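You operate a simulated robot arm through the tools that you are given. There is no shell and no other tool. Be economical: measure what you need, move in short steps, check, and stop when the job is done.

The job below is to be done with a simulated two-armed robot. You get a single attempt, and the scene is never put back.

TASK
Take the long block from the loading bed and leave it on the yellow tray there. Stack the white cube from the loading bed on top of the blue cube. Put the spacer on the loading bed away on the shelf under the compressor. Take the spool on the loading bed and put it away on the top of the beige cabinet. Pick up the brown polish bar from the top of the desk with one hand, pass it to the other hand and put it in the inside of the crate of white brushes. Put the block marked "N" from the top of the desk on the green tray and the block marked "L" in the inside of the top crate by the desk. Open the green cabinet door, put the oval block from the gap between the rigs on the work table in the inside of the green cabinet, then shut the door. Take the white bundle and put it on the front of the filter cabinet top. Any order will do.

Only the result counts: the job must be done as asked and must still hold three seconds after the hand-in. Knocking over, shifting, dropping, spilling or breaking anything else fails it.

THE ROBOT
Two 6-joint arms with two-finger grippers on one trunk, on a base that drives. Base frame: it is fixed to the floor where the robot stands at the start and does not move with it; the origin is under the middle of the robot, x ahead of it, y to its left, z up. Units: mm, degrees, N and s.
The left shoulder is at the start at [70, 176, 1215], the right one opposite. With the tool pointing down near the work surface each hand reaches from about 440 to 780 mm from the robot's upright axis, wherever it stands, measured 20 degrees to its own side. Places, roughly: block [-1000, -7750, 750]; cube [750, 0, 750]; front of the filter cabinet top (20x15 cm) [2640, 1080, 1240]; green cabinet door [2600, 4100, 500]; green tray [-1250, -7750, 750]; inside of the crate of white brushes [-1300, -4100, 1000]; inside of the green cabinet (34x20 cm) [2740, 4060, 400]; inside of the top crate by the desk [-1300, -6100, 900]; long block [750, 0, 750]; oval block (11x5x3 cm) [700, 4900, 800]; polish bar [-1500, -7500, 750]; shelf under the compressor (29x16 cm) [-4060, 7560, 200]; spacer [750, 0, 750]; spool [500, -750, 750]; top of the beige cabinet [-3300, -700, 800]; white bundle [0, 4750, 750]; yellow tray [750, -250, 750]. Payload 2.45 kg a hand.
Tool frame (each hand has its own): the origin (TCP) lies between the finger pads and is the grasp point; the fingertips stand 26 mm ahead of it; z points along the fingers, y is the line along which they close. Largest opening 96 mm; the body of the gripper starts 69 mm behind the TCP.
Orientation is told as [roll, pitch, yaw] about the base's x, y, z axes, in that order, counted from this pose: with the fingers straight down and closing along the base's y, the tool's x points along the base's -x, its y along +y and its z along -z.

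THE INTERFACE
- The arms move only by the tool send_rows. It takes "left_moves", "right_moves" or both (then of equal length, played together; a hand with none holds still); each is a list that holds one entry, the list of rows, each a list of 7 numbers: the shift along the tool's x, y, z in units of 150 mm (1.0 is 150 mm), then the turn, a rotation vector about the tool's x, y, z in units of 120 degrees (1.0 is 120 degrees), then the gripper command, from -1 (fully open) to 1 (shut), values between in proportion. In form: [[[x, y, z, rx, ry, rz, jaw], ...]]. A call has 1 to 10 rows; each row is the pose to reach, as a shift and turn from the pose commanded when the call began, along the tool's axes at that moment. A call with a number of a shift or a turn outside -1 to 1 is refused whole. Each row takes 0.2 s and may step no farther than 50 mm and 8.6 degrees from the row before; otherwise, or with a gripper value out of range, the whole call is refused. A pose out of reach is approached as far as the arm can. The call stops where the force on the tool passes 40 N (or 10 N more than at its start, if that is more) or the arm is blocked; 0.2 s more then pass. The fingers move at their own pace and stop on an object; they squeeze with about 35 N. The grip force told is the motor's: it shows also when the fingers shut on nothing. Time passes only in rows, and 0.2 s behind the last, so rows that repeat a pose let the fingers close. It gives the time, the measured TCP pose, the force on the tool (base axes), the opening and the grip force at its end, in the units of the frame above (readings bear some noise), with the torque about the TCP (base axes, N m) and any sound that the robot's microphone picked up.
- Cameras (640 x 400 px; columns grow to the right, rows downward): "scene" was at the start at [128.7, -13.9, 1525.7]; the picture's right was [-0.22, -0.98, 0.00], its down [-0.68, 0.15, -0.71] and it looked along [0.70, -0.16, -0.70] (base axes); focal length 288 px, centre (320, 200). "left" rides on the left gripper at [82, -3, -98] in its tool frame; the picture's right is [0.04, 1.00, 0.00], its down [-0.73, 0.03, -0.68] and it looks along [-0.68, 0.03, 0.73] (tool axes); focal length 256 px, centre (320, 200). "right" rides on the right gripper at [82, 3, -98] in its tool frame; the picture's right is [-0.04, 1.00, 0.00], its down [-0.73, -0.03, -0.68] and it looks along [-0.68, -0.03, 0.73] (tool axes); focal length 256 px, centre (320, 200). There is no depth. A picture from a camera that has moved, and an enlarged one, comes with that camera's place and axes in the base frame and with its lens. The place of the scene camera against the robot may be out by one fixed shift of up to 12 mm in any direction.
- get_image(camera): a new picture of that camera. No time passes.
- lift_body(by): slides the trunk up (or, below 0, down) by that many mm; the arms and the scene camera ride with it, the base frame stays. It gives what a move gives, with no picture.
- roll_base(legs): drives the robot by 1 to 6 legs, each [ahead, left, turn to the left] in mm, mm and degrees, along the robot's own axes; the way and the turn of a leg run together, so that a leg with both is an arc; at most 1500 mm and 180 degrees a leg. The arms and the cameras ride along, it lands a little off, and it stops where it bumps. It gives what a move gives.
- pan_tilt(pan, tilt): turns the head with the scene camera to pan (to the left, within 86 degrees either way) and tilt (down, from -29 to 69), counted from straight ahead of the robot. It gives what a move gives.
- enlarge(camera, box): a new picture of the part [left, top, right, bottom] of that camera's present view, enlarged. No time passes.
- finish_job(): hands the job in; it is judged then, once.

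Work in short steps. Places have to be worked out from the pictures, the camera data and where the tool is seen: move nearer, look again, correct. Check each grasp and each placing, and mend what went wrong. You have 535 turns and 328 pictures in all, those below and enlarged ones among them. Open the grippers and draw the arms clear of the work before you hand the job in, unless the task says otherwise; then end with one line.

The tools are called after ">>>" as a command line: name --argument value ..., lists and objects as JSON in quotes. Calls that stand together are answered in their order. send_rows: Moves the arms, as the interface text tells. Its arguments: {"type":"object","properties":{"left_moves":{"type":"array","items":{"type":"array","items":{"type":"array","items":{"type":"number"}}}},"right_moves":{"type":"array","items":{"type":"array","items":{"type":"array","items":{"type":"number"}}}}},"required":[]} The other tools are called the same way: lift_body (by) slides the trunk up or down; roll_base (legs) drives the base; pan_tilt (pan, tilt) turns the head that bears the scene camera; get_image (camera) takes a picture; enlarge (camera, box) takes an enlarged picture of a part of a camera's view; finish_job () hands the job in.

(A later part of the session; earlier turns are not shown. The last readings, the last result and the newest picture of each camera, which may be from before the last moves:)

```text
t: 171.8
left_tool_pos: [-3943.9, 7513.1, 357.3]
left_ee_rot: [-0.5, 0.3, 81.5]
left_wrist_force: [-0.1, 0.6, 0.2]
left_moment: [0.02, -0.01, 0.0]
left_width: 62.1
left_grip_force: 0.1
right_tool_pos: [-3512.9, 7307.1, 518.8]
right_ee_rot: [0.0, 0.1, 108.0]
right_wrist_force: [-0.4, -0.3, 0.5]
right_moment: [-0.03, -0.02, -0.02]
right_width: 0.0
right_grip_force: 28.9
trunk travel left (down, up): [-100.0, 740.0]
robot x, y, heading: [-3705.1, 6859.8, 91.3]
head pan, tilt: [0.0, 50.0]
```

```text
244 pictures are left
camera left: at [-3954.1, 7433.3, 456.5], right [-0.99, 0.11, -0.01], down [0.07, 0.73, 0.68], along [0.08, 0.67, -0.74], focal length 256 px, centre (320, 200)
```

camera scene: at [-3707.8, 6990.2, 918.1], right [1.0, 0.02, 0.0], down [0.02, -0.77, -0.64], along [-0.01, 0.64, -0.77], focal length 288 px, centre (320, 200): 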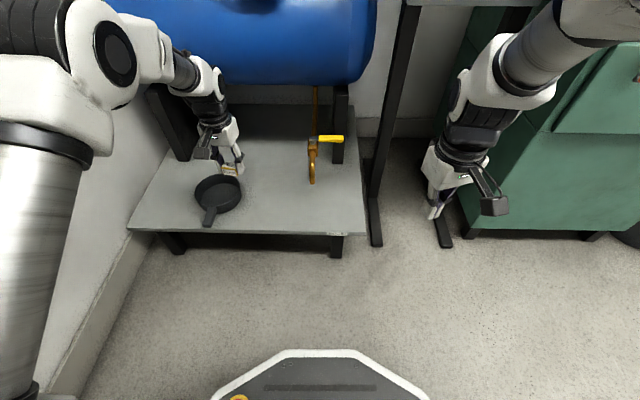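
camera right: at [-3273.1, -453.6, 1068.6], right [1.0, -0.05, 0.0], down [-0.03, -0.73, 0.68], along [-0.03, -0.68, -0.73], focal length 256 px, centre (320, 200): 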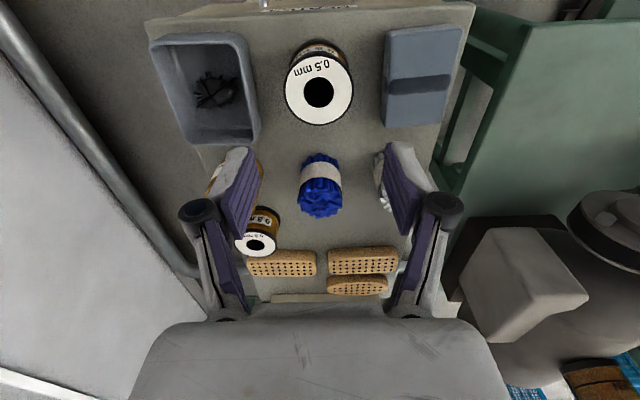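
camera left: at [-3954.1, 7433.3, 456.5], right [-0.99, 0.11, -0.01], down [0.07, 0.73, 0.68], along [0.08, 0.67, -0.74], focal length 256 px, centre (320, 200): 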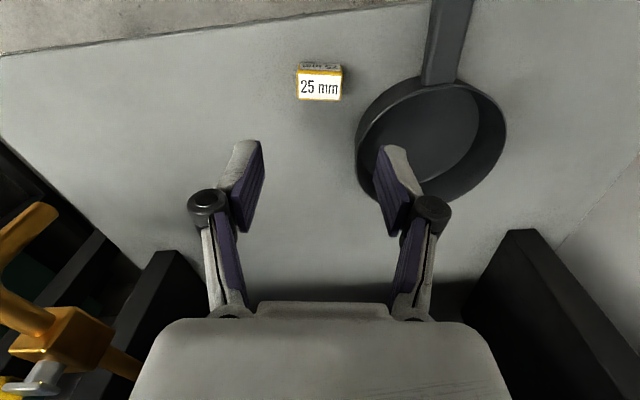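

Spacer is on the shelf. Retract the left hand up and back, then raise the trunk.

>>> send_rows --left_moves '[[[0.05, 0, -0.25, 0, 0, 0, 0], [0.15, 0, -0.5, 0, 0, 0, 0.5], [0.35, 0, -0.7, 0, 0, 0, 1], [0.6, 0, -0.85, 0, 0, 0, 1], [0.85, 0, -0.98, 0, 0, 0, 1]]]'

>>> lift_body --by 400

>>> lift_body --by 200

>>> roll_base --legs '[[0, -600, 0], [-400, 0, 0], [0, 0, -120]]'

>>> pan_tilt --pan 0 --tilt 20

>>> get_image --camera "scene"

```text
t: 173.0
left_tool_pos: [-3966.5, 7387.4, 506.1]
left_ee_rot: [-0.5, 0.3, 81.5]
left_wrist_force: [-0.3, -0.2, -0.2]
left_moment: [0.0, 0.0, -0.01]
left_width: 0.0
left_grip_force: 28.2
right_tool_pos: [-3514.8, 7306.5, 520.1]
right_ee_rot: [-0.1, 0.1, 108.0]
right_wrist_force: [-0.7, 0.1, -1.8]
right_moment: [0.01, -0.01, 0.02]
right_width: 0.0
right_grip_force: 28.2
trunk travel left (down, up): [-100.0, 740.0]
robot x, y, heading: [-3703.5, 6860.1, 91.4]
head pan, tilt: [0.0, 50.0]
```

```text
t: 176.8
left_tool_pos: [-3965.5, 7388.7, 905.2]
left_ee_rot: [-0.5, 0.2, 81.6]
left_wrist_force: [0.3, -0.2, -0.2]
left_moment: [0.0, -0.02, -0.05]
left_width: 0.0
left_grip_force: 28.3
right_tool_pos: [-3514.8, 7308.2, 919.0]
right_ee_rot: [0.0, 0.0, 108.1]
right_wrist_force: [0.0, -0.3, -0.4]
right_moment: [0.02, -0.03, -0.04]
right_width: 0.0
right_grip_force: 28.2
trunk travel left (down, up): [-500.0, 340.0]
robot x, y, heading: [-3701.5, 6858.6, 91.5]
head pan, tilt: [0.0, 50.0]
```

```text
t: 179.0
left_tool_pos: [-3964.7, 7388.3, 1105.2]
left_ee_rot: [-0.6, 0.4, 81.8]
left_wrist_force: [-0.2, 0.3, 0.0]
left_moment: [0.04, -0.02, -0.03]
left_width: 0.0
left_grip_force: 27.9
right_tool_pos: [-3513.9, 7309.3, 1118.7]
right_ee_rot: [0.0, 0.1, 108.1]
right_wrist_force: [-0.1, -0.5, 0.1]
right_moment: [0.0, -0.02, 0.03]
right_width: 0.1
right_grip_force: 28.5
trunk travel left (down, up): [-700.0, 140.0]
robot x, y, heading: [-3704.7, 6856.2, 91.6]
head pan, tilt: [0.0, 50.0]
```

```text
t: 189.4
left_tool_pos: [-2509.1, 6435.2, 1104.7]
left_ee_rot: [-0.5, 0.4, -38.1]
left_wrist_force: [0.3, -0.6, 0.4]
left_moment: [0.0, 0.0, 0.01]
left_width: 0.0
left_grip_force: 28.4
right_tool_pos: [-2803.6, 6085.3, 1120.5]
right_ee_rot: [0.0, 0.1, -11.5]
right_wrist_force: [-0.7, -0.3, -0.2]
right_moment: [0.0, 0.03, -0.02]
right_width: 0.0
right_grip_force: 28.7
trunk travel left (down, up): [-700.0, 140.0]
robot x, y, heading: [-3095.8, 6472.5, -28.3]
head pan, tilt: [0.0, 50.0]
```

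```text
t: 190.4
left_tool_pos: [-2509.9, 6435.8, 1104.8]
left_ee_rot: [-0.4, 0.3, -38.2]
left_wrist_force: [0.8, -0.5, 0.2]
left_moment: [0.02, 0.0, 0.0]
left_width: 0.0
left_grip_force: 28.5
right_tool_pos: [-2802.8, 6084.7, 1118.9]
right_ee_rot: [-0.1, 0.0, -11.4]
right_wrist_force: [-0.6, 0.1, 0.2]
right_moment: [0.0, 0.0, -0.03]
right_width: 0.0
right_grip_force: 28.9
trunk travel left (down, up): [-700.0, 140.0]
robot x, y, heading: [-3099.2, 6470.9, -28.2]
head pan, tilt: [0.0, 20.0]
```

```text
243 pictures are left
camera scene: at [-2975.2, 6407.1, 1563.6], right [-0.48, -0.88, 0.0], down [-0.3, 0.16, -0.94], along [0.83, -0.45, -0.34], focal length 288 px, centre (320, 200)
```

scene: 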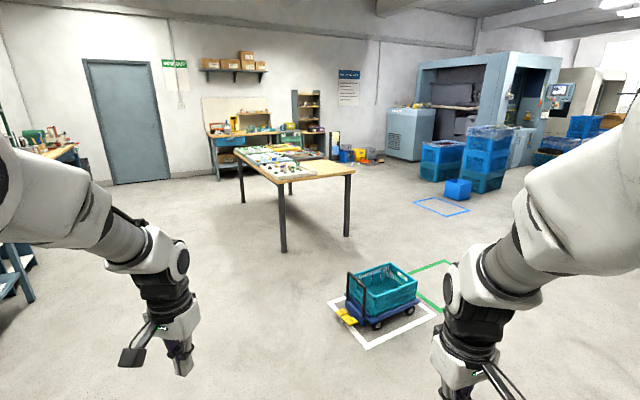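

The work table is ahead; zoom on it.

>>> enlarge --camera "scene" --box '[220, 130, 370, 200]'

```text
4.27 times, centred on (295, 165) of scene
camera zoom: at [-2975.2, 6407.1, 1563.6], right [-0.48, -0.88, 0.0], down [-0.3, 0.16, -0.94], along [0.83, -0.45, -0.34], focal length 1230 px, centre (427, 349)
```

zoom: 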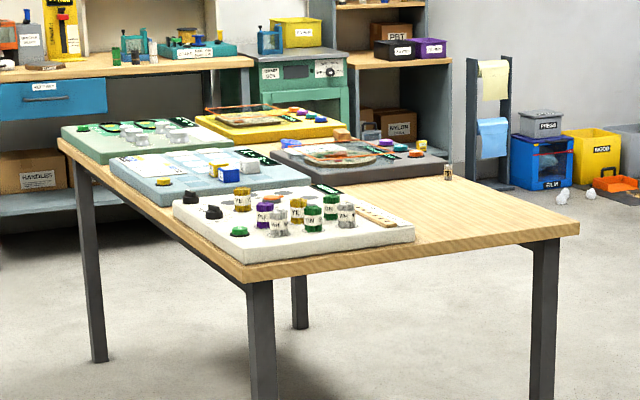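

I take the known free aisle back to y≈3950, then east toward the table's south side.

>>> roll_base --legs '[[0, 0, -62], [1300, 0, 0], [1250, 0, 0], [0, 0, 90], [1500, 0, 0], [1300, 0, 0]]'

>>> pan_tilt --pan 40 --tilt 30

>>> get_image --camera "scene"

```text
t: 222.6
left_tool_pos: [209.9, 4102.7, 1104.7]
left_ee_rot: [-0.6, 0.2, -11.2]
left_wrist_force: [0.7, 0.4, 0.2]
left_moment: [0.0, -0.01, -0.01]
left_width: 0.0
left_grip_force: 28.7
right_tool_pos: [106.7, 3656.1, 1118.5]
right_ee_rot: [0.0, 0.0, 15.4]
right_wrist_force: [0.3, 0.0, 0.3]
right_moment: [0.01, 0.02, -0.03]
right_width: 0.0
right_grip_force: 28.8
trunk travel left (down, up): [-700.0, 140.0]
robot x, y, heading: [-332.8, 3864.6, -1.3]
head pan, tilt: [0.0, 20.0]
```

```text
t: 223.6
left_tool_pos: [209.4, 4101.5, 1105.0]
left_ee_rot: [-0.5, 0.2, -11.2]
left_wrist_force: [0.7, -0.3, -0.3]
left_moment: [-0.01, 0.02, 0.02]
left_width: 0.0
left_grip_force: 28.5
right_tool_pos: [107.2, 3656.5, 1119.1]
right_ee_rot: [0.0, 0.0, 15.5]
right_wrist_force: [0.1, 0.0, -0.3]
right_moment: [0.01, -0.02, -0.03]
right_width: 0.0
right_grip_force: 28.5
trunk travel left (down, up): [-700.0, 140.0]
robot x, y, heading: [-334.2, 3864.3, -1.5]
head pan, tilt: [40.0, 30.0]
```

```text
241 pictures are left
camera scene: at [-213.0, 3925.6, 1547.7], right [0.62, -0.78, 0.0], down [-0.39, -0.31, -0.87], along [0.68, 0.54, -0.5], focal length 288 px, centre (320, 200)
```

scene: 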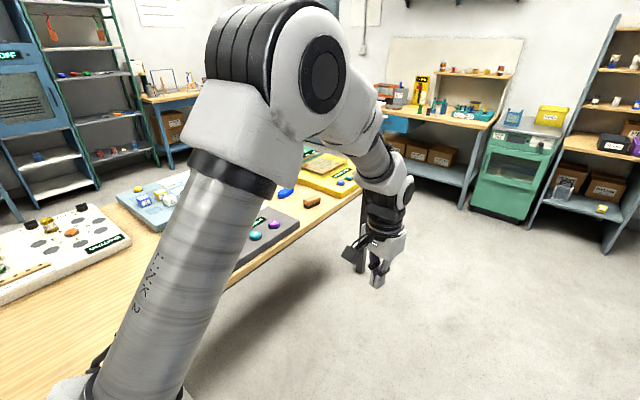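

Turn left to face the table and look down at it.

>>> roll_base --legs '[[0, 0, 91]]'

>>> pan_tilt --pan -20 --tilt 35

>>> get_image --camera "scene"

```text
t: 227.9
left_tool_pos: [-577.4, 4403.7, 1106.2]
left_ee_rot: [-0.4, 0.3, 79.9]
left_wrist_force: [0.5, 0.1, -0.3]
left_moment: [0.02, 0.0, 0.02]
left_width: 0.0
left_grip_force: 28.0
right_tool_pos: [-130.0, 4309.5, 1118.7]
right_ee_rot: [0.0, 0.1, 106.4]
right_wrist_force: [0.3, -0.2, 0.0]
right_moment: [-0.03, -0.01, 0.01]
right_width: 0.1
right_grip_force: 28.5
trunk travel left (down, up): [-700.0, 140.0]
robot x, y, heading: [-332.4, 3865.9, 89.6]
head pan, tilt: [40.0, 30.0]
```

```text
t: 229.2
left_tool_pos: [-578.5, 4403.6, 1104.1]
left_ee_rot: [-0.4, 0.3, 79.8]
left_wrist_force: [0.4, 0.0, -0.6]
left_moment: [-0.02, -0.02, 0.01]
left_width: 0.1
left_grip_force: 28.1
right_tool_pos: [-129.5, 4309.4, 1120.1]
right_ee_rot: [0.0, 0.0, 106.4]
right_wrist_force: [-0.1, 0.1, -1.4]
right_moment: [0.01, -0.01, 0.02]
right_width: 0.0
right_grip_force: 28.2
trunk travel left (down, up): [-700.0, 140.0]
robot x, y, heading: [-331.4, 3863.6, 90.0]
head pan, tilt: [-20.0, 35.0]
```

```text
240 pictures are left
camera scene: at [-303.1, 4003.5, 1539.8], right [0.94, -0.35, 0.0], down [-0.2, -0.54, -0.82], along [0.29, 0.77, -0.57], focal length 288 px, centre (320, 200)
```

scene: 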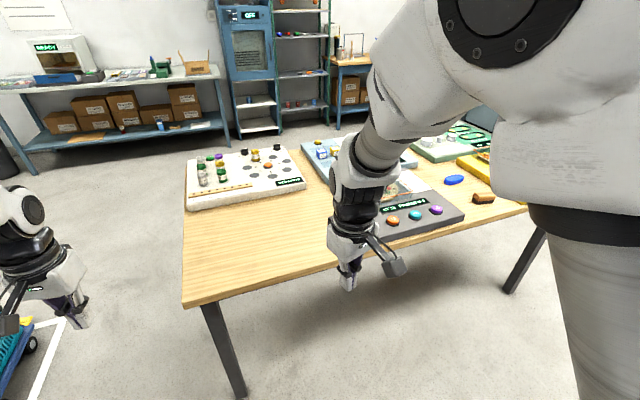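

>>> enlarge --camera "scene" --box '[370, 150, 530, 250]'

>>> get_image --camera "right"

```text
4.00 times, centred on (450, 200) of scene
camera zoom: at [-303.1, 4003.5, 1539.8], right [0.94, -0.35, 0.0], down [-0.2, -0.54, -0.82], along [0.29, 0.77, -0.57], focal length 1153 px, centre (-200, 200)
```

zoom: 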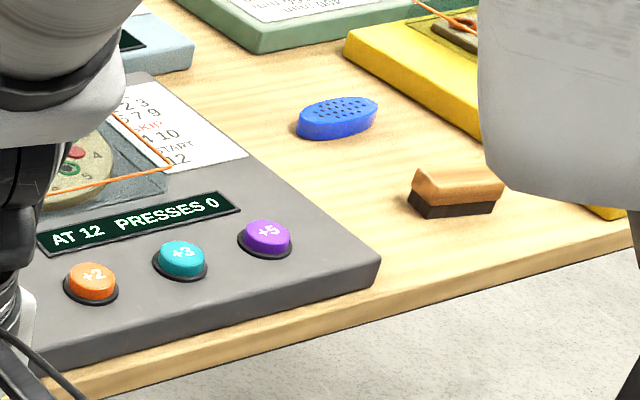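

```text
238 pictures are left
camera right: at [-110.6, 4230.2, 1217.7], right [-0.97, -0.24, 0.0], down [-0.18, 0.71, 0.68], along [-0.17, 0.66, -0.73], focal length 256 px, centre (320, 200)
```

right: 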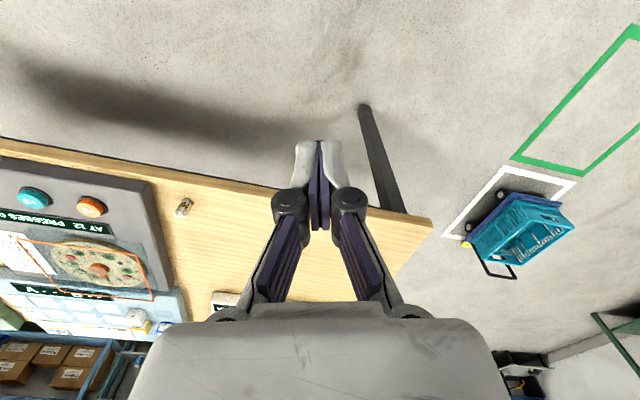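

>>> enlarge --camera "right" --box '[150, 180, 230, 240]'

```text
6.67 times, centred on (190, 210) of right
camera zoom: at [-110.6, 4230.2, 1217.7], right [-0.97, -0.24, 0.0], down [-0.18, 0.71, 0.68], along [-0.17, 0.66, -0.73], focal length 1707 px, centre (1187, 133)
```

zoom: 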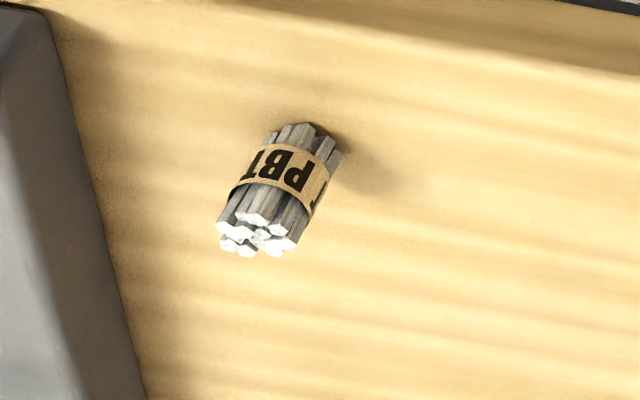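

The white bundle (PBT) stands at about (88,4706); the blue oval block lies in the gap between rigs at (748,4913). I move right 200 and ahead 230 for the right hand to fetch the bundle.

>>> roll_base --legs '[[230, -200, 0]]'

>>> send_rows --right_moves '[[[0, 0, -0.05, 0, 0, 0.04, 0], [0, 0, -0.05, 0, 0, 0.08, -1], [0, 0, -0.05, 0, 0, 0.12, -1]]]'

>>> get_image --camera "right"

```text
t: 231.3
left_tool_pos: [-376.8, 4631.3, 1104.8]
left_ee_rot: [-0.6, 0.2, 79.8]
left_wrist_force: [0.3, -0.1, 0.9]
left_moment: [0.0, -0.01, -0.01]
left_width: 0.2
left_grip_force: 28.4
right_tool_pos: [69.1, 4537.4, 1120.1]
right_ee_rot: [-0.1, 0.0, 106.5]
right_wrist_force: [-0.2, -0.2, 0.3]
right_moment: [0.01, -0.01, 0.01]
right_width: 0.2
right_grip_force: 28.4
trunk travel left (down, up): [-700.0, 140.0]
robot x, y, heading: [-132.7, 4090.5, 89.8]
head pan, tilt: [-20.0, 35.0]
```

```text
t: 232.1
left_tool_pos: [-376.6, 4632.1, 1105.3]
left_ee_rot: [-0.5, 0.3, 79.9]
left_wrist_force: [-0.2, -0.1, 0.6]
left_moment: [0.0, 0.02, -0.02]
left_width: 0.1
left_grip_force: 29.0
right_tool_pos: [70.5, 4538.8, 1125.8]
right_ee_rot: [0.0, 0.0, 91.8]
right_wrist_force: [0.5, -0.7, 0.1]
right_moment: [-0.01, -0.02, 0.0]
right_width: 96.0
right_grip_force: 0.0
trunk travel left (down, up): [-700.0, 140.0]
robot x, y, heading: [-129.4, 4093.5, 89.4]
head pan, tilt: [-20.0, 35.0]
```

```text
236 pictures are left
camera right: at [70.1, 4456.4, 1224.9], right [-1.0, 0.01, 0.0], down [0.0, 0.73, 0.68], along [0.0, 0.68, -0.73], focal length 256 px, centre (320, 200)
```

right: 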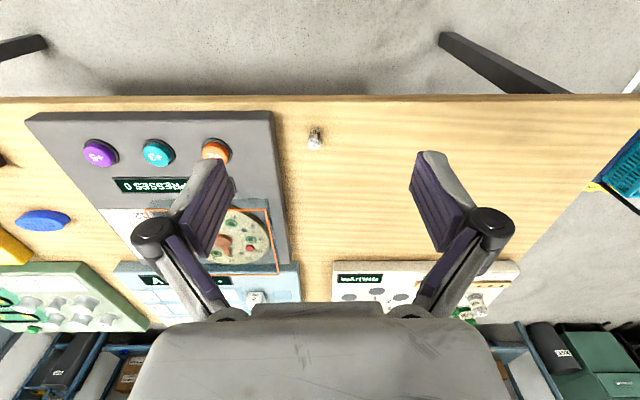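

Bundle base triangulates to (77,4676), table z≈806, about 55 mm tall. Move above it and descend to about 960.

>>> send_rows --right_moves '[[[-0.2, -0.01, 0.1, 0, 0, 0, -1], [-0.4, -0.03, 0.25, 0, 0, 0, -1], [-0.6, -0.05, 0.4, 0, 0, 0, -1], [-0.8, -0.07, 0.6, 0, 0, 0, -1], [-0.9, -0.07, 0.85, 0, 0, 0, -1], [-0.9, -0.07, 1.0, 0, 0, 0, -1]]]'

>>> get_image --camera "right"

```text
t: 233.5
left_tool_pos: [-377.7, 4631.2, 1106.0]
left_ee_rot: [-0.5, 0.2, 79.8]
left_wrist_force: [-0.3, -0.7, -0.4]
left_moment: [0.02, 0.02, -0.01]
left_width: 0.0
left_grip_force: 28.6
right_tool_pos: [76.4, 4672.8, 976.7]
right_ee_rot: [-0.1, -0.1, 92.0]
right_wrist_force: [-1.1, 0.2, 1.1]
right_moment: [0.0, 0.0, -0.01]
right_width: 95.8
right_grip_force: 0.1
trunk travel left (down, up): [-700.0, 140.0]
robot x, y, heading: [-131.5, 4094.4, 89.5]
head pan, tilt: [-20.0, 35.0]
```

```text
235 pictures are left
camera right: at [74.7, 4590.6, 1075.2], right [-1.0, 0.01, 0.0], down [0.0, 0.73, 0.68], along [0.0, 0.68, -0.73], focal length 256 px, centre (320, 200)
```

right: 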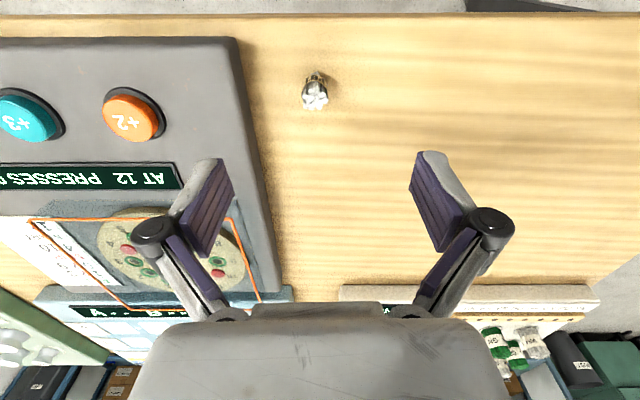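

The grey rig's edge (x≈130) is near where a finger would go, so I turn the hand 60° and reduce the opening before descending.

>>> send_rows --right_moves '[[[0, -0.016, 0, 0, 0, 0.07, -0.5], [0, -0.016, 0, 0, 0, 0.14, -0.4], [0, -0.016, 0, 0, 0, 0.21, -0.4], [0, -0.016, 0, 0, 0, 0.28, -0.4], [0, -0.016, 0, 0, 0, 0.35, -0.4], [0, -0.016, 0.1, 0, 0, 0.42, -0.4], [0, -0.016, 0.2, 0, 0, 0.49, -0.4]]]'

>>> get_image --camera "right"

```text
t: 235.1
left_tool_pos: [-377.0, 4631.8, 1104.5]
left_ee_rot: [-0.5, 0.3, 79.7]
left_wrist_force: [-0.2, -0.8, 0.0]
left_moment: [-0.02, -0.02, 0.0]
left_width: 0.0
left_grip_force: 28.6
right_tool_pos: [79.0, 4673.5, 946.3]
right_ee_rot: [0.1, 0.0, 33.0]
right_wrist_force: [1.0, 0.1, 0.0]
right_moment: [-0.02, -0.02, 0.02]
right_width: 67.5
right_grip_force: 0.1
trunk travel left (down, up): [-700.0, 140.0]
robot x, y, heading: [-133.2, 4097.5, 89.7]
head pan, tilt: [-20.0, 35.0]
```

```text
234 pictures are left
camera right: at [8.3, 4631.5, 1045.1], right [-0.51, 0.86, 0.0], down [0.63, 0.38, 0.68], along [0.58, 0.35, -0.73], focal length 256 px, centre (320, 200)
```

right: 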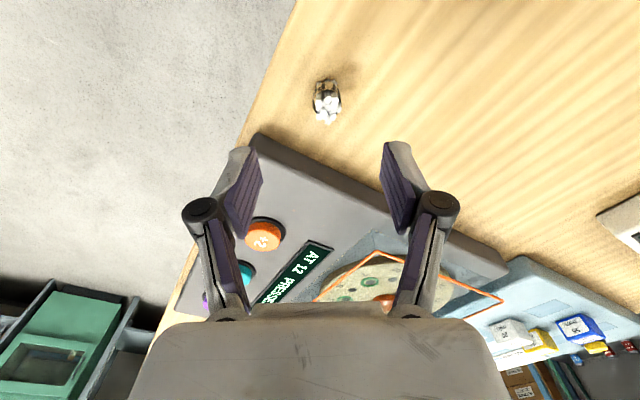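

Slight correction, then descend to TCP≈862.

>>> send_rows --right_moves '[[[0.02, 0.035, 0.15, 0, 0, 0, -0.4], [0.02, 0.035, 0.35, 0, 0, 0, -0.4], [0.02, 0.035, 0.5, 0, 0, 0, -0.4], [0.02, 0.035, 0.56, 0, 0, 0, -0.4]]]'

>>> get_image --camera "right"

```text
t: 236.1
left_tool_pos: [-377.8, 4632.0, 1104.1]
left_ee_rot: [-0.5, 0.3, 79.8]
left_wrist_force: [0.4, -0.7, 0.1]
left_moment: [-0.02, 0.0, -0.02]
left_width: 0.1
left_grip_force: 28.6
right_tool_pos: [72.9, 4675.3, 862.5]
right_ee_rot: [0.0, -0.1, 33.3]
right_wrist_force: [0.3, -0.8, 0.0]
right_moment: [0.03, 0.0, -0.04]
right_width: 67.3
right_grip_force: 0.0
trunk travel left (down, up): [-700.0, 140.0]
robot x, y, heading: [-132.1, 4092.5, 89.4]
head pan, tilt: [-20.0, 35.0]
```

```text
233 pictures are left
camera right: at [2.9, 4633.6, 960.7], right [-0.51, 0.86, 0.0], down [0.63, 0.38, 0.68], along [0.58, 0.35, -0.73], focal length 256 px, centre (320, 200)
```

right: 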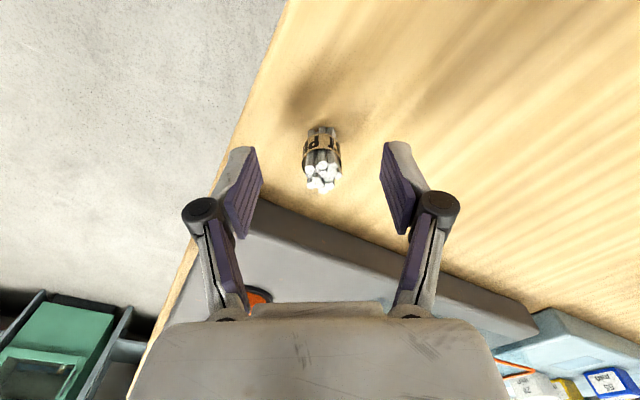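

Aligned. Close.

>>> send_rows --right_moves '[[[0, 0, 0, 0, 0, 0, 0], [0, 0, 0, 0, 0, 0, 0.5], [0, 0, 0, 0, 0, 0, 1], [0, 0, 0, 0, 0, 0, 1]]]'

```text
t: 237.1
left_tool_pos: [-377.9, 4631.5, 1104.0]
left_ee_rot: [-0.6, 0.3, 79.8]
left_wrist_force: [-0.9, 0.2, -0.3]
left_moment: [-0.02, -0.02, 0.0]
left_width: 0.1
left_grip_force: 28.7
right_tool_pos: [73.5, 4675.8, 863.0]
right_ee_rot: [0.0, 0.0, 33.1]
right_wrist_force: [-0.4, 0.0, 0.7]
right_moment: [-0.03, 0.02, 0.0]
right_width: 22.0
right_grip_force: 34.7
trunk travel left (down, up): [-700.0, 140.0]
robot x, y, heading: [-130.7, 4091.5, 89.7]
head pan, tilt: [-20.0, 35.0]
```

Held at 22 mm. Slow lift.

>>> send_rows --right_moves '[[[0, 0, -0.03, 0, 0, 0, 1], [0, 0, -0.08, 0, 0, 0, 1], [0, 0, -0.15, 0, 0, 0, 1], [0, 0, -0.3, 0, 0, 0, 1], [0, 0, -0.5, 0, 0, 0, 1], [0, 0, -0.75, 0, 0, 0, 1], [0, 0, -0.98, 0, 0, 0, 1]]]'

>>> get_image --camera "right"

```text
t: 238.7
left_tool_pos: [-378.0, 4630.4, 1106.0]
left_ee_rot: [-0.5, 0.2, 79.8]
left_wrist_force: [0.6, 0.0, 0.3]
left_moment: [0.01, -0.02, 0.0]
left_width: 0.0
left_grip_force: 28.6
right_tool_pos: [73.2, 4675.0, 1011.0]
right_ee_rot: [0.1, 0.0, 33.3]
right_wrist_force: [-0.5, 0.2, -0.1]
right_moment: [0.05, 0.01, 0.03]
right_width: 22.0
right_grip_force: 35.0
trunk travel left (down, up): [-700.0, 140.0]
robot x, y, heading: [-132.9, 4095.1, 89.6]
head pan, tilt: [-20.0, 35.0]
```

```text
232 pictures are left
camera right: at [2.8, 4631.4, 1109.1], right [-0.51, 0.86, 0.0], down [0.63, 0.38, 0.68], along [0.58, 0.35, -0.73], focal length 256 px, centre (320, 200)
```

right: 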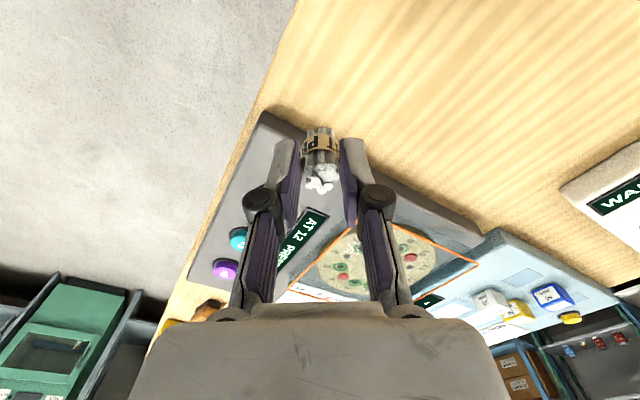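

Bundle secured. Raise/retract the right hand before moving on.

>>> send_rows --right_moves '[[[0, 0, -0.25, 0, 0, 0, 1], [0.05, -0.15, -0.45, 0, 0, 0, 1], [0.15, -0.4, -0.6, 0, 0, 0, 1], [0.25, -0.65, -0.7, 0, 0, 0, 1], [0.35, -0.9, -0.73, 0, 0, 0, 1]]]'

>>> roll_base --legs '[[0, -1100, 0], [150, 0, 0]]'

>>> get_image --camera "left"

>>> pan_tilt --pan 10 --tilt 45

>>> get_image --camera "scene"

```text
t: 239.9
left_tool_pos: [-377.6, 4629.8, 1106.1]
left_ee_rot: [-0.6, 0.1, 79.7]
left_wrist_force: [-0.5, 0.1, 0.0]
left_moment: [0.04, 0.02, -0.01]
left_width: 0.3
left_grip_force: 28.4
right_tool_pos: [103.5, 4531.4, 1120.2]
right_ee_rot: [0.1, 0.0, 33.2]
right_wrist_force: [1.3, 0.3, -0.1]
right_moment: [0.04, 0.01, 0.0]
right_width: 21.9
right_grip_force: 34.7
trunk travel left (down, up): [-700.0, 140.0]
robot x, y, heading: [-134.3, 4093.2, 89.8]
head pan, tilt: [-20.0, 35.0]
```

```text
t: 246.5
left_tool_pos: [717.9, 4774.2, 1106.7]
left_ee_rot: [-0.5, 0.1, 80.2]
left_wrist_force: [-0.7, -0.3, 0.3]
left_moment: [0.02, 0.01, 0.03]
left_width: 0.0
left_grip_force: 28.8
right_tool_pos: [1200.6, 4677.4, 1120.0]
right_ee_rot: [0.1, 0.0, 33.6]
right_wrist_force: [-0.7, 0.2, -0.4]
right_moment: [0.06, 0.0, 0.02]
right_width: 22.2
right_grip_force: 35.0
trunk travel left (down, up): [-700.0, 140.0]
robot x, y, heading: [966.7, 4240.9, 89.7]
head pan, tilt: [-20.0, 35.0]
```

```text
231 pictures are left
camera left: at [706.8, 4692.9, 1205.1], right [-0.99, 0.13, -0.01], down [0.09, 0.73, 0.68], along [0.1, 0.67, -0.74], focal length 256 px, centre (320, 200)
```

left: 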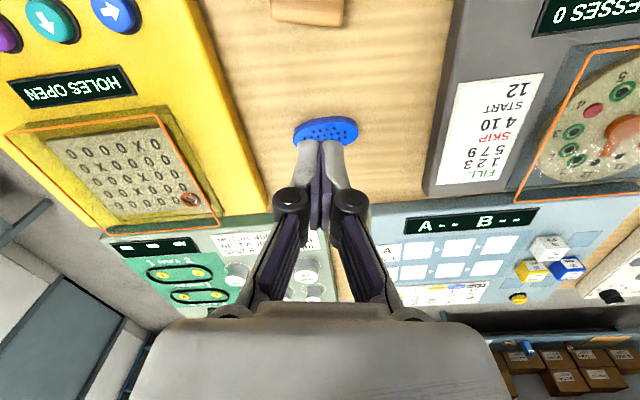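

```text
t: 247.4
left_tool_pos: [718.9, 4774.8, 1104.5]
left_ee_rot: [-0.5, 0.3, 80.2]
left_wrist_force: [-0.5, 0.3, -0.2]
left_moment: [-0.01, 0.01, -0.01]
left_width: 0.0
left_grip_force: 28.1
right_tool_pos: [1199.8, 4680.0, 1120.8]
right_ee_rot: [0.1, 0.0, 33.7]
right_wrist_force: [-1.2, 0.9, 0.3]
right_moment: [0.02, 0.01, -0.02]
right_width: 21.8
right_grip_force: 34.6
trunk travel left (down, up): [-700.0, 140.0]
robot x, y, heading: [967.2, 4236.9, 89.9]
head pan, tilt: [10.0, 45.0]
```

```text
230 pictures are left
camera scene: at [951.9, 4373.3, 1525.1], right [0.99, 0.17, 0.0], down [0.12, -0.7, -0.71], along [-0.12, 0.7, -0.71], focal length 288 px, centre (320, 200)
```

scene: 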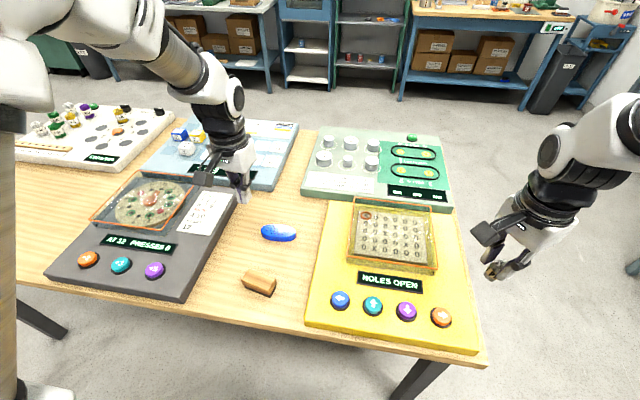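

The blue oval lies in the gap at about (728,4885). Before grasping I want to know the green cabinet's shape; I pan right to view it.

>>> pan_tilt --pan -86 --tilt 20

>>> get_image --camera "scene"

```text
t: 249.1
left_tool_pos: [716.8, 4775.2, 1106.2]
left_ee_rot: [-0.5, 0.2, 80.2]
left_wrist_force: [-0.6, -0.5, 0.0]
left_moment: [0.02, -0.03, -0.02]
left_width: 0.1
left_grip_force: 28.6
right_tool_pos: [1199.4, 4679.7, 1120.2]
right_ee_rot: [0.0, 0.0, 33.6]
right_wrist_force: [-0.2, -0.3, -0.5]
right_moment: [-0.02, 0.0, 0.0]
right_width: 21.8
right_grip_force: 35.0
trunk travel left (down, up): [-700.0, 140.0]
robot x, y, heading: [962.4, 4240.9, 89.9]
head pan, tilt: [-85.9, 20.0]
```

```text
229 pictures are left
camera scene: at [1058.7, 4300.1, 1563.7], right [0.07, -1.0, 0.0], down [-0.34, -0.02, -0.94], along [0.94, 0.07, -0.34], focal length 288 px, centre (320, 200)
```

scene: 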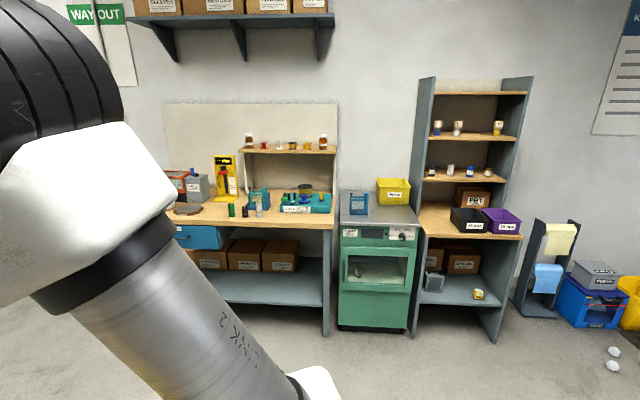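

>>> enlarge --camera "scene" --box '[325, 185, 435, 345]'

```text
2.50 times, centred on (380, 265) of scene
camera zoom: at [1058.7, 4300.1, 1563.7], right [0.07, -1.0, 0.0], down [-0.34, -0.02, -0.94], along [0.94, 0.07, -0.34], focal length 720 px, centre (170, 38)
```

zoom: 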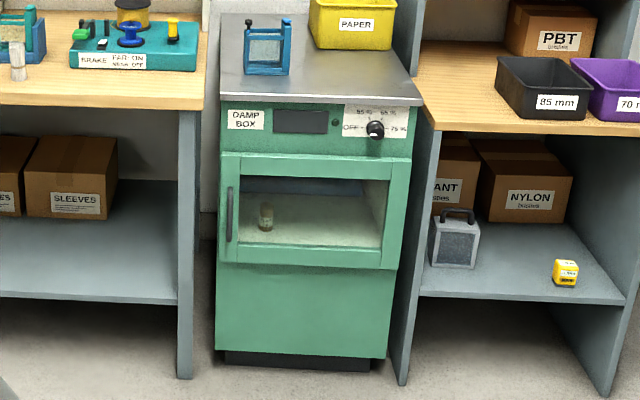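

The "damp box" is the green cabinet: door hinged on the right, handle at left, interior floor near z≈400. I'll grip the oval vertically with the fingers closing along y: rotate the left hand +100°.

>>> send_rows --left_moves '[[[0, 0, 0, 0, 0, -0.07, -0.5], [0, 0, 0, 0, 0, -0.14, -1], [0, 0, 0, 0, 0, -0.21, -1], [0, 0, 0, 0, 0, -0.28, -1], [0, 0, 0, 0, 0, -0.35, -1], [0, 0, 0, 0, 0, -0.42, -1], [0, 0, 0, 0, 0, -0.49, -1], [0, 0, 0, 0, 0, -0.56, -1], [0, 0, 0, 0, 0, -0.63, -1], [0, 0, 0, 0, 0, -0.7, -1]]]'

>>> send_rows --left_moves '[[[-0.1, 0.1, 0, 0.004, -0.002, -0.06, -1], [-0.2, 0.3, 0.05, 0.004, -0.002, -0.12, -1], [-0.2, 0.55, 0.1, 0.004, -0.002, -0.13, -1], [-0.2, 0.72, 0.2, 0.004, -0.002, -0.13, -1]]]'

>>> get_image --camera "left"

```text
t: 251.3
left_tool_pos: [718.6, 4775.0, 1105.2]
left_ee_rot: [0.2, 0.5, 164.4]
left_wrist_force: [-0.1, 0.2, -0.3]
left_moment: [-0.02, 0.02, 0.02]
left_width: 96.0
left_grip_force: 0.0
right_tool_pos: [1199.1, 4680.8, 1120.3]
right_ee_rot: [0.0, 0.0, 33.6]
right_wrist_force: [0.2, -0.6, -1.0]
right_moment: [0.0, 0.02, 0.02]
right_width: 21.8
right_grip_force: 34.9
trunk travel left (down, up): [-700.0, 140.0]
robot x, y, heading: [966.5, 4238.6, 90.1]
head pan, tilt: [-85.9, 20.0]
```

```text
t: 252.3
left_tool_pos: [659.8, 4678.9, 1075.5]
left_ee_rot: [-0.2, 0.4, 179.7]
left_wrist_force: [0.1, 0.5, 0.3]
left_moment: [0.05, -0.03, 0.03]
left_width: 95.9
left_grip_force: 0.0
right_tool_pos: [1199.1, 4681.0, 1120.3]
right_ee_rot: [0.0, -0.1, 33.6]
right_wrist_force: [0.5, -0.4, 0.1]
right_moment: [-0.01, -0.02, 0.03]
right_width: 21.9
right_grip_force: 35.1
trunk travel left (down, up): [-700.0, 140.0]
robot x, y, heading: [969.6, 4237.3, 90.0]
head pan, tilt: [-85.9, 20.0]
```

```text
227 pictures are left
camera left: at [740.3, 4681.5, 1174.4], right [0.04, -1.0, 0.0], down [-0.74, -0.03, 0.67], along [-0.67, -0.02, -0.74], focal length 256 px, centre (320, 200)
```

left: 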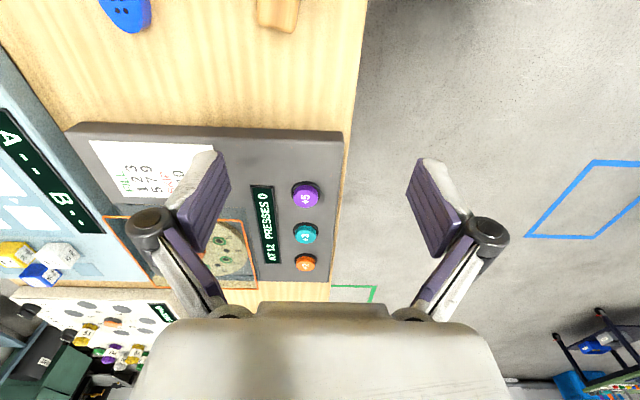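

I went the wrong way in y; now tool x=+x, y=−y. Move +68 x, +206 y in two calls.

>>> send_rows --left_moves '[[[0.12, -0.24, 0, 0, 0, 0, -1], [0.24, -0.48, 0, 0, 0, 0, -1], [0.36, -0.72, 0, 0, 0, 0, -1], [0.45, -0.96, 0, 0, 0, 0, -1]]]'

>>> send_rows --left_moves '[[[0, -0.2, 0, 0, 0, 0, -1], [0, -0.4, 0.1, 0, 0, 0, -1], [0, -0.41, 0.3, 0, 0, 0, -1], [0, -0.41, 0.5, 0, 0, 0, -1]]]'

>>> get_image --camera "left"

```text
t: 253.3
left_tool_pos: [729.7, 4825.0, 1075.6]
left_ee_rot: [0.0, 0.3, 179.8]
left_wrist_force: [-1.0, 0.5, -0.5]
left_moment: [0.02, 0.03, 0.0]
left_width: 96.1
left_grip_force: 0.1
right_tool_pos: [1199.5, 4682.4, 1119.0]
right_ee_rot: [0.0, 0.1, 33.5]
right_wrist_force: [-0.6, 0.3, 0.1]
right_moment: [-0.03, 0.0, -0.01]
right_width: 22.0
right_grip_force: 34.9
trunk travel left (down, up): [-700.0, 140.0]
robot x, y, heading: [968.6, 4235.5, 90.0]
head pan, tilt: [-85.9, 20.0]
```

```text
t: 254.3
left_tool_pos: [728.8, 4887.1, 998.8]
left_ee_rot: [-0.1, 0.2, 179.8]
left_wrist_force: [-0.2, 0.8, -0.7]
left_moment: [-0.01, -0.02, -0.02]
left_width: 96.0
left_grip_force: 0.1
right_tool_pos: [1198.7, 4680.5, 1119.3]
right_ee_rot: [-0.1, 0.0, 33.6]
right_wrist_force: [0.4, 0.9, 0.3]
right_moment: [0.0, -0.02, 0.0]
right_width: 22.2
right_grip_force: 34.9
trunk travel left (down, up): [-700.0, 140.0]
robot x, y, heading: [967.8, 4240.0, 89.9]
head pan, tilt: [-85.9, 20.0]
```

```text
226 pictures are left
camera left: at [810.1, 4889.6, 1098.6], right [0.04, -1.0, 0.0], down [-0.74, -0.03, 0.67], along [-0.67, -0.02, -0.74], focal length 256 px, centre (320, 200)
```

left: 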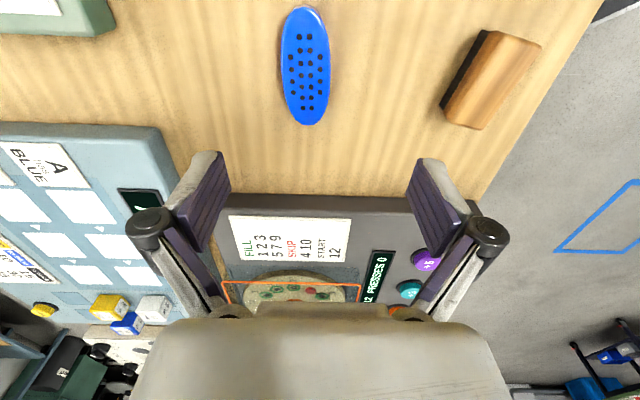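

Oval centre is 13 mm toward +y. Descend to TCP≈ 858 with correction and check.

>>> send_rows --left_moves '[[[0.015, -0.087, 0.2, 0, 0, 0, -1], [0.015, -0.087, 0.45, 0, 0, 0, -1], [0.015, -0.087, 0.7, 0, 0, 0, -1], [0.015, -0.087, 0.93, 0, 0, 0, -1]]]'

>>> get_image --camera "left"

```text
t: 255.3
left_tool_pos: [731.7, 4899.3, 860.9]
left_ee_rot: [-0.2, 0.3, 179.8]
left_wrist_force: [-0.1, 0.4, -1.4]
left_moment: [-0.03, 0.0, 0.03]
left_width: 95.6
left_grip_force: 0.0
right_tool_pos: [1199.2, 4681.7, 1119.3]
right_ee_rot: [0.0, -0.1, 33.7]
right_wrist_force: [0.1, -0.2, -0.1]
right_moment: [-0.02, 0.03, -0.02]
right_width: 21.9
right_grip_force: 35.1
trunk travel left (down, up): [-700.0, 140.0]
robot x, y, heading: [963.1, 4236.6, 89.9]
head pan, tilt: [-85.9, 20.0]
```

```text
225 pictures are left
camera left: at [812.0, 4902.0, 960.3], right [0.04, -1.0, 0.0], down [-0.74, -0.03, 0.67], along [-0.67, -0.02, -0.74], focal length 256 px, centre (320, 200)
```

left: 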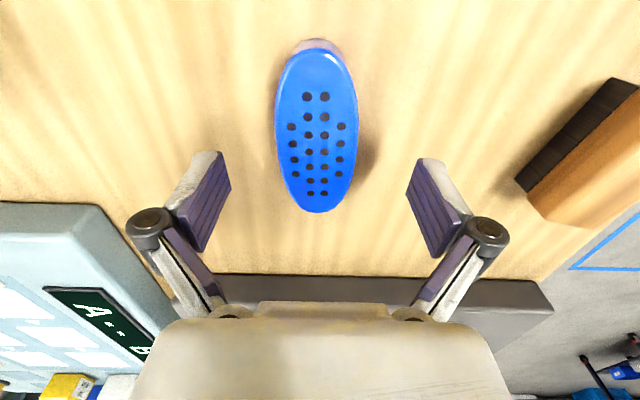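

Aligned. Lower to ~849 and close.

>>> send_rows --left_moves '[[[-0.02, -0.01, 0.05, 0, 0, 0, -0.6], [-0.02, -0.01, 0.08, 0, 0, 0, -0.2], [-0.02, -0.01, 0.08, 0, 0, 0, 0.4], [-0.02, -0.01, 0.08, 0, 0, 0, 1], [-0.02, -0.01, 0.08, 0, 0, 0, 1]]]'

```text
t: 256.5
left_tool_pos: [729.1, 4899.7, 851.1]
left_ee_rot: [-0.3, 0.3, 179.9]
left_wrist_force: [0.1, -0.3, 7.4]
left_moment: [-0.01, 0.05, 0.01]
left_width: 6.1
left_grip_force: 28.8
right_tool_pos: [1198.9, 4679.4, 1119.8]
right_ee_rot: [0.1, 0.0, 33.7]
right_wrist_force: [0.4, 0.4, 0.8]
right_moment: [-0.05, 0.02, 0.02]
right_width: 21.9
right_grip_force: 34.8
trunk travel left (down, up): [-700.0, 140.0]
robot x, y, heading: [970.7, 4238.7, 89.8]
head pan, tilt: [-85.9, 20.0]
```

The fingers closed to 6 mm — missed over the top. Look.

>>> get_image --camera "left"

```text
224 pictures are left
camera left: at [809.7, 4902.0, 949.8], right [0.04, -1.0, 0.0], down [-0.74, -0.03, 0.68], along [-0.67, -0.02, -0.74], focal length 256 px, centre (320, 200)
```

left: 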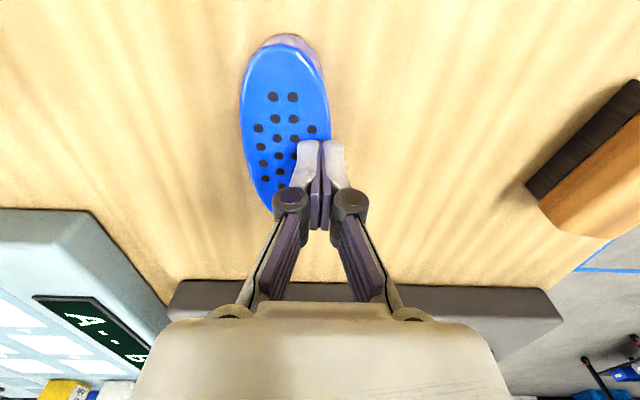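

The block (top ≈806) is lower than assumed; table ≈776. Open, rise a bit and re-center.

>>> send_rows --left_moves '[[[0, 0, -0.1, 0, 0, 0, 0.9], [0, 0, -0.3, 0, 0, 0, 0], [0, 0, -0.35, 0, 0, 0, -1], [0, 0, -0.35, 0, 0, 0, -1]]]'

>>> get_image --camera "left"

```text
t: 257.5
left_tool_pos: [728.1, 4899.6, 902.3]
left_ee_rot: [-0.2, 0.3, 179.8]
left_wrist_force: [0.0, 0.7, -0.7]
left_moment: [0.02, -0.02, -0.01]
left_width: 95.8
left_grip_force: 0.1
right_tool_pos: [1200.0, 4680.1, 1120.6]
right_ee_rot: [0.0, 0.0, 33.6]
right_wrist_force: [-0.5, -0.4, 0.6]
right_moment: [0.03, -0.02, 0.05]
right_width: 22.0
right_grip_force: 35.4
trunk travel left (down, up): [-700.0, 140.0]
robot x, y, heading: [967.4, 4238.1, 89.8]
head pan, tilt: [-85.9, 20.0]
```

```text
223 pictures are left
camera left: at [809.8, 4902.8, 1001.9], right [0.04, -1.0, 0.0], down [-0.74, -0.03, 0.67], along [-0.67, -0.02, -0.74], focal length 256 px, centre (320, 200)
```

left: 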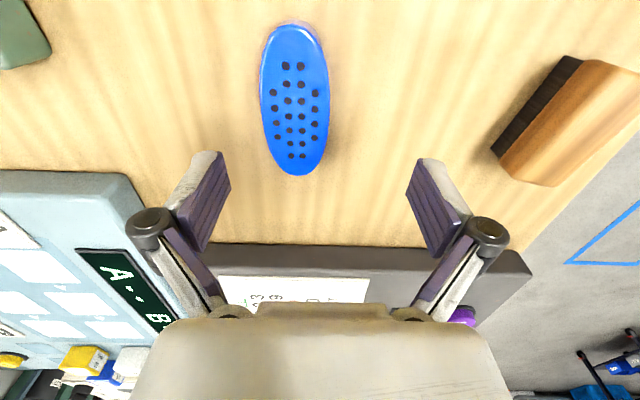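

Centre is 17 mm to −tool y. Descend to TCP≈822 with correction, watching force.

>>> send_rows --left_moves '[[[-0.02, -0.113, 0.1, 0, 0, 0, -1], [-0.03, -0.113, 0.25, 0, 0, 0, -1], [-0.03, -0.113, 0.4, 0, 0, 0, -1], [-0.03, -0.113, 0.48, 0, 0, 0, -1], [-0.03, -0.113, 0.53, 0, 0, 0, -1]]]'

>>> get_image --camera "left"

```text
t: 258.7
left_tool_pos: [724.1, 4916.5, 822.2]
left_ee_rot: [-0.2, 0.2, 179.8]
left_wrist_force: [-0.4, 0.2, -1.0]
left_moment: [-0.02, 0.0, -0.03]
left_width: 95.8
left_grip_force: 0.0
right_tool_pos: [1199.1, 4679.6, 1120.0]
right_ee_rot: [0.0, 0.0, 33.5]
right_wrist_force: [-0.4, 0.1, -1.3]
right_moment: [0.03, 0.01, -0.01]
right_width: 21.9
right_grip_force: 34.4
trunk travel left (down, up): [-700.0, 140.0]
robot x, y, heading: [965.1, 4239.9, 89.7]
head pan, tilt: [-85.9, 20.0]
```

```text
222 pictures are left
camera left: at [805.6, 4919.3, 921.7], right [0.04, -1.0, 0.0], down [-0.74, -0.03, 0.67], along [-0.67, -0.02, -0.74], focal length 256 px, centre (320, 200)
```

left: 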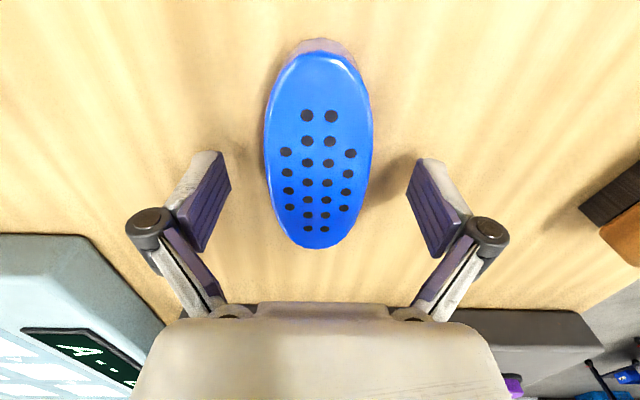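

Well aligned. Close at ~826.

>>> send_rows --left_moves '[[[0, 0, -0.025, 0, 0, 0, -0.5], [0, 0, -0.025, 0, 0, 0, -0.1], [0, 0, -0.025, 0, 0, 0, 0.4], [0, 0, -0.025, 0, 0, 0, 1], [0, 0, -0.025, 0, 0, 0, 1]]]'

```text
t: 259.9
left_tool_pos: [724.1, 4916.0, 826.9]
left_ee_rot: [-0.3, 0.3, 179.9]
left_wrist_force: [-1.3, 1.7, 2.7]
left_moment: [-0.07, 0.07, -0.05]
left_width: 49.0
left_grip_force: 35.1
right_tool_pos: [1199.1, 4679.4, 1119.3]
right_ee_rot: [0.0, 0.0, 33.5]
right_wrist_force: [0.1, 0.0, 0.0]
right_moment: [0.0, 0.01, -0.03]
right_width: 21.6
right_grip_force: 35.2
trunk travel left (down, up): [-700.0, 140.0]
robot x, y, heading: [963.8, 4242.6, 89.8]
head pan, tilt: [-85.9, 20.0]
```

Gripped at 49 mm. Slow lift.

>>> send_rows --left_moves '[[[0, 0, -0.02, 0, 0, 0, 1], [0, 0, -0.05, 0, 0, 0, 1], [0, 0, -0.1, 0, 0, 0, 1], [0, 0, -0.2, 0, 0, 0, 1], [0, 0, -0.4, 0, 0, 0, 1], [0, 0, -0.65, 0, 0, 0, 1], [0, 0, -0.95, 0, 0, 0, 1]]]'

>>> get_image --camera "left"

```text
t: 261.5
left_tool_pos: [723.4, 4916.2, 969.1]
left_ee_rot: [-0.2, 0.3, 179.7]
left_wrist_force: [0.0, -0.1, 0.4]
left_moment: [0.02, 0.01, 0.03]
left_width: 49.0
left_grip_force: 35.6
right_tool_pos: [1199.7, 4677.6, 1120.1]
right_ee_rot: [0.2, 0.1, 33.6]
right_wrist_force: [0.0, -0.5, -1.2]
right_moment: [0.04, 0.04, 0.0]
right_width: 21.9
right_grip_force: 34.8
trunk travel left (down, up): [-700.0, 140.0]
robot x, y, heading: [966.8, 4236.5, 89.9]
head pan, tilt: [-85.9, 20.0]
```

```text
221 pictures are left
camera left: at [805.1, 4917.6, 1068.7], right [0.04, -1.0, 0.0], down [-0.74, -0.03, 0.68], along [-0.67, -0.02, -0.74], focal length 256 px, centre (320, 200)
```

left: 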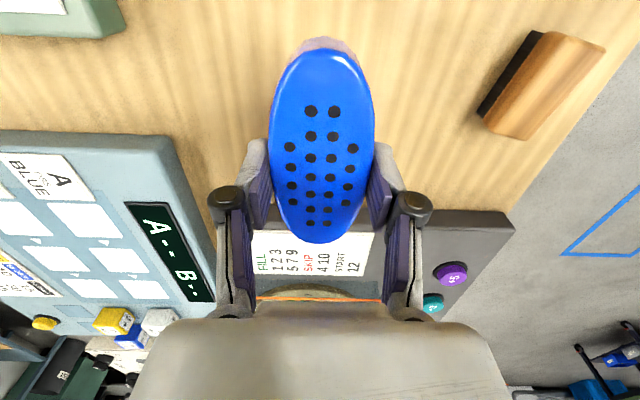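

Oval held. Raise and retract it.

>>> send_rows --left_moves '[[[0, 0, -0.25, 0, 0, 0, 1], [0, 0.1, -0.5, 0, 0, 0, 1], [0, 0.3, -0.7, 0, 0, 0, 1], [0, 0.55, -0.85, 0, 0, 0, 1], [0, 0.8, -0.95, 0, 0, 0, 1]]]'

>>> roll_base --legs '[[-500, 0, 0], [0, 0, -90]]'

>>> pan_tilt --pan -60 --tilt 20

>>> get_image --camera "scene"

```text
t: 262.7
left_tool_pos: [723.4, 4793.3, 1112.4]
left_ee_rot: [-0.2, 0.2, 179.8]
left_wrist_force: [0.6, 0.3, -0.9]
left_moment: [0.05, 0.03, -0.01]
left_width: 49.0
left_grip_force: 35.2
right_tool_pos: [1200.8, 4678.2, 1120.8]
right_ee_rot: [0.1, -0.1, 33.6]
right_wrist_force: [0.3, 1.1, 0.0]
right_moment: [0.04, -0.05, 0.01]
right_width: 21.5
right_grip_force: 34.8
trunk travel left (down, up): [-700.0, 140.0]
robot x, y, heading: [965.5, 4240.1, 90.0]
head pan, tilt: [-85.9, 20.0]
```

```text
t: 269.5
left_tool_pos: [1519.1, 3989.4, 1111.7]
left_ee_rot: [-0.2, 0.2, 91.0]
left_wrist_force: [-0.2, 0.0, -1.3]
left_moment: [0.01, 0.02, -0.01]
left_width: 48.9
left_grip_force: 34.7
right_tool_pos: [1412.7, 3510.3, 1120.2]
right_ee_rot: [0.0, 0.0, -55.3]
right_wrist_force: [-0.8, 0.2, -0.9]
right_moment: [0.01, -0.01, 0.03]
right_width: 22.1
right_grip_force: 35.1
trunk travel left (down, up): [-700.0, 140.0]
robot x, y, heading: [965.8, 3733.7, 1.0]
head pan, tilt: [-85.9, 20.0]
```

```text
t: 270.4
left_tool_pos: [1519.4, 3989.1, 1111.1]
left_ee_rot: [-0.3, 0.3, 90.9]
left_wrist_force: [-0.6, 0.4, -1.7]
left_moment: [-0.01, 0.03, 0.03]
left_width: 48.8
left_grip_force: 35.2
right_tool_pos: [1411.4, 3510.8, 1118.7]
right_ee_rot: [-0.1, 0.0, -55.3]
right_wrist_force: [-0.1, 0.7, -0.1]
right_moment: [0.0, 0.0, -0.03]
right_width: 22.3
right_grip_force: 34.9
trunk travel left (down, up): [-700.0, 140.0]
robot x, y, heading: [967.9, 3734.8, 1.3]
head pan, tilt: [-60.0, 20.0]
```

```text
220 pictures are left
camera scene: at [1063.4, 3659.3, 1563.7], right [-0.86, -0.52, 0.0], down [-0.18, 0.29, -0.94], along [0.48, -0.81, -0.34], focal length 288 px, centre (320, 200)
```

scene: 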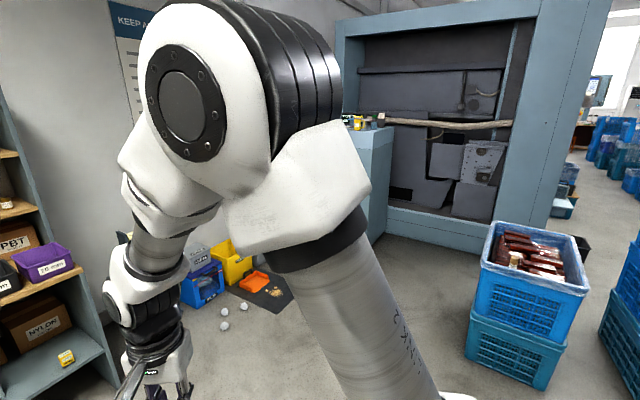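

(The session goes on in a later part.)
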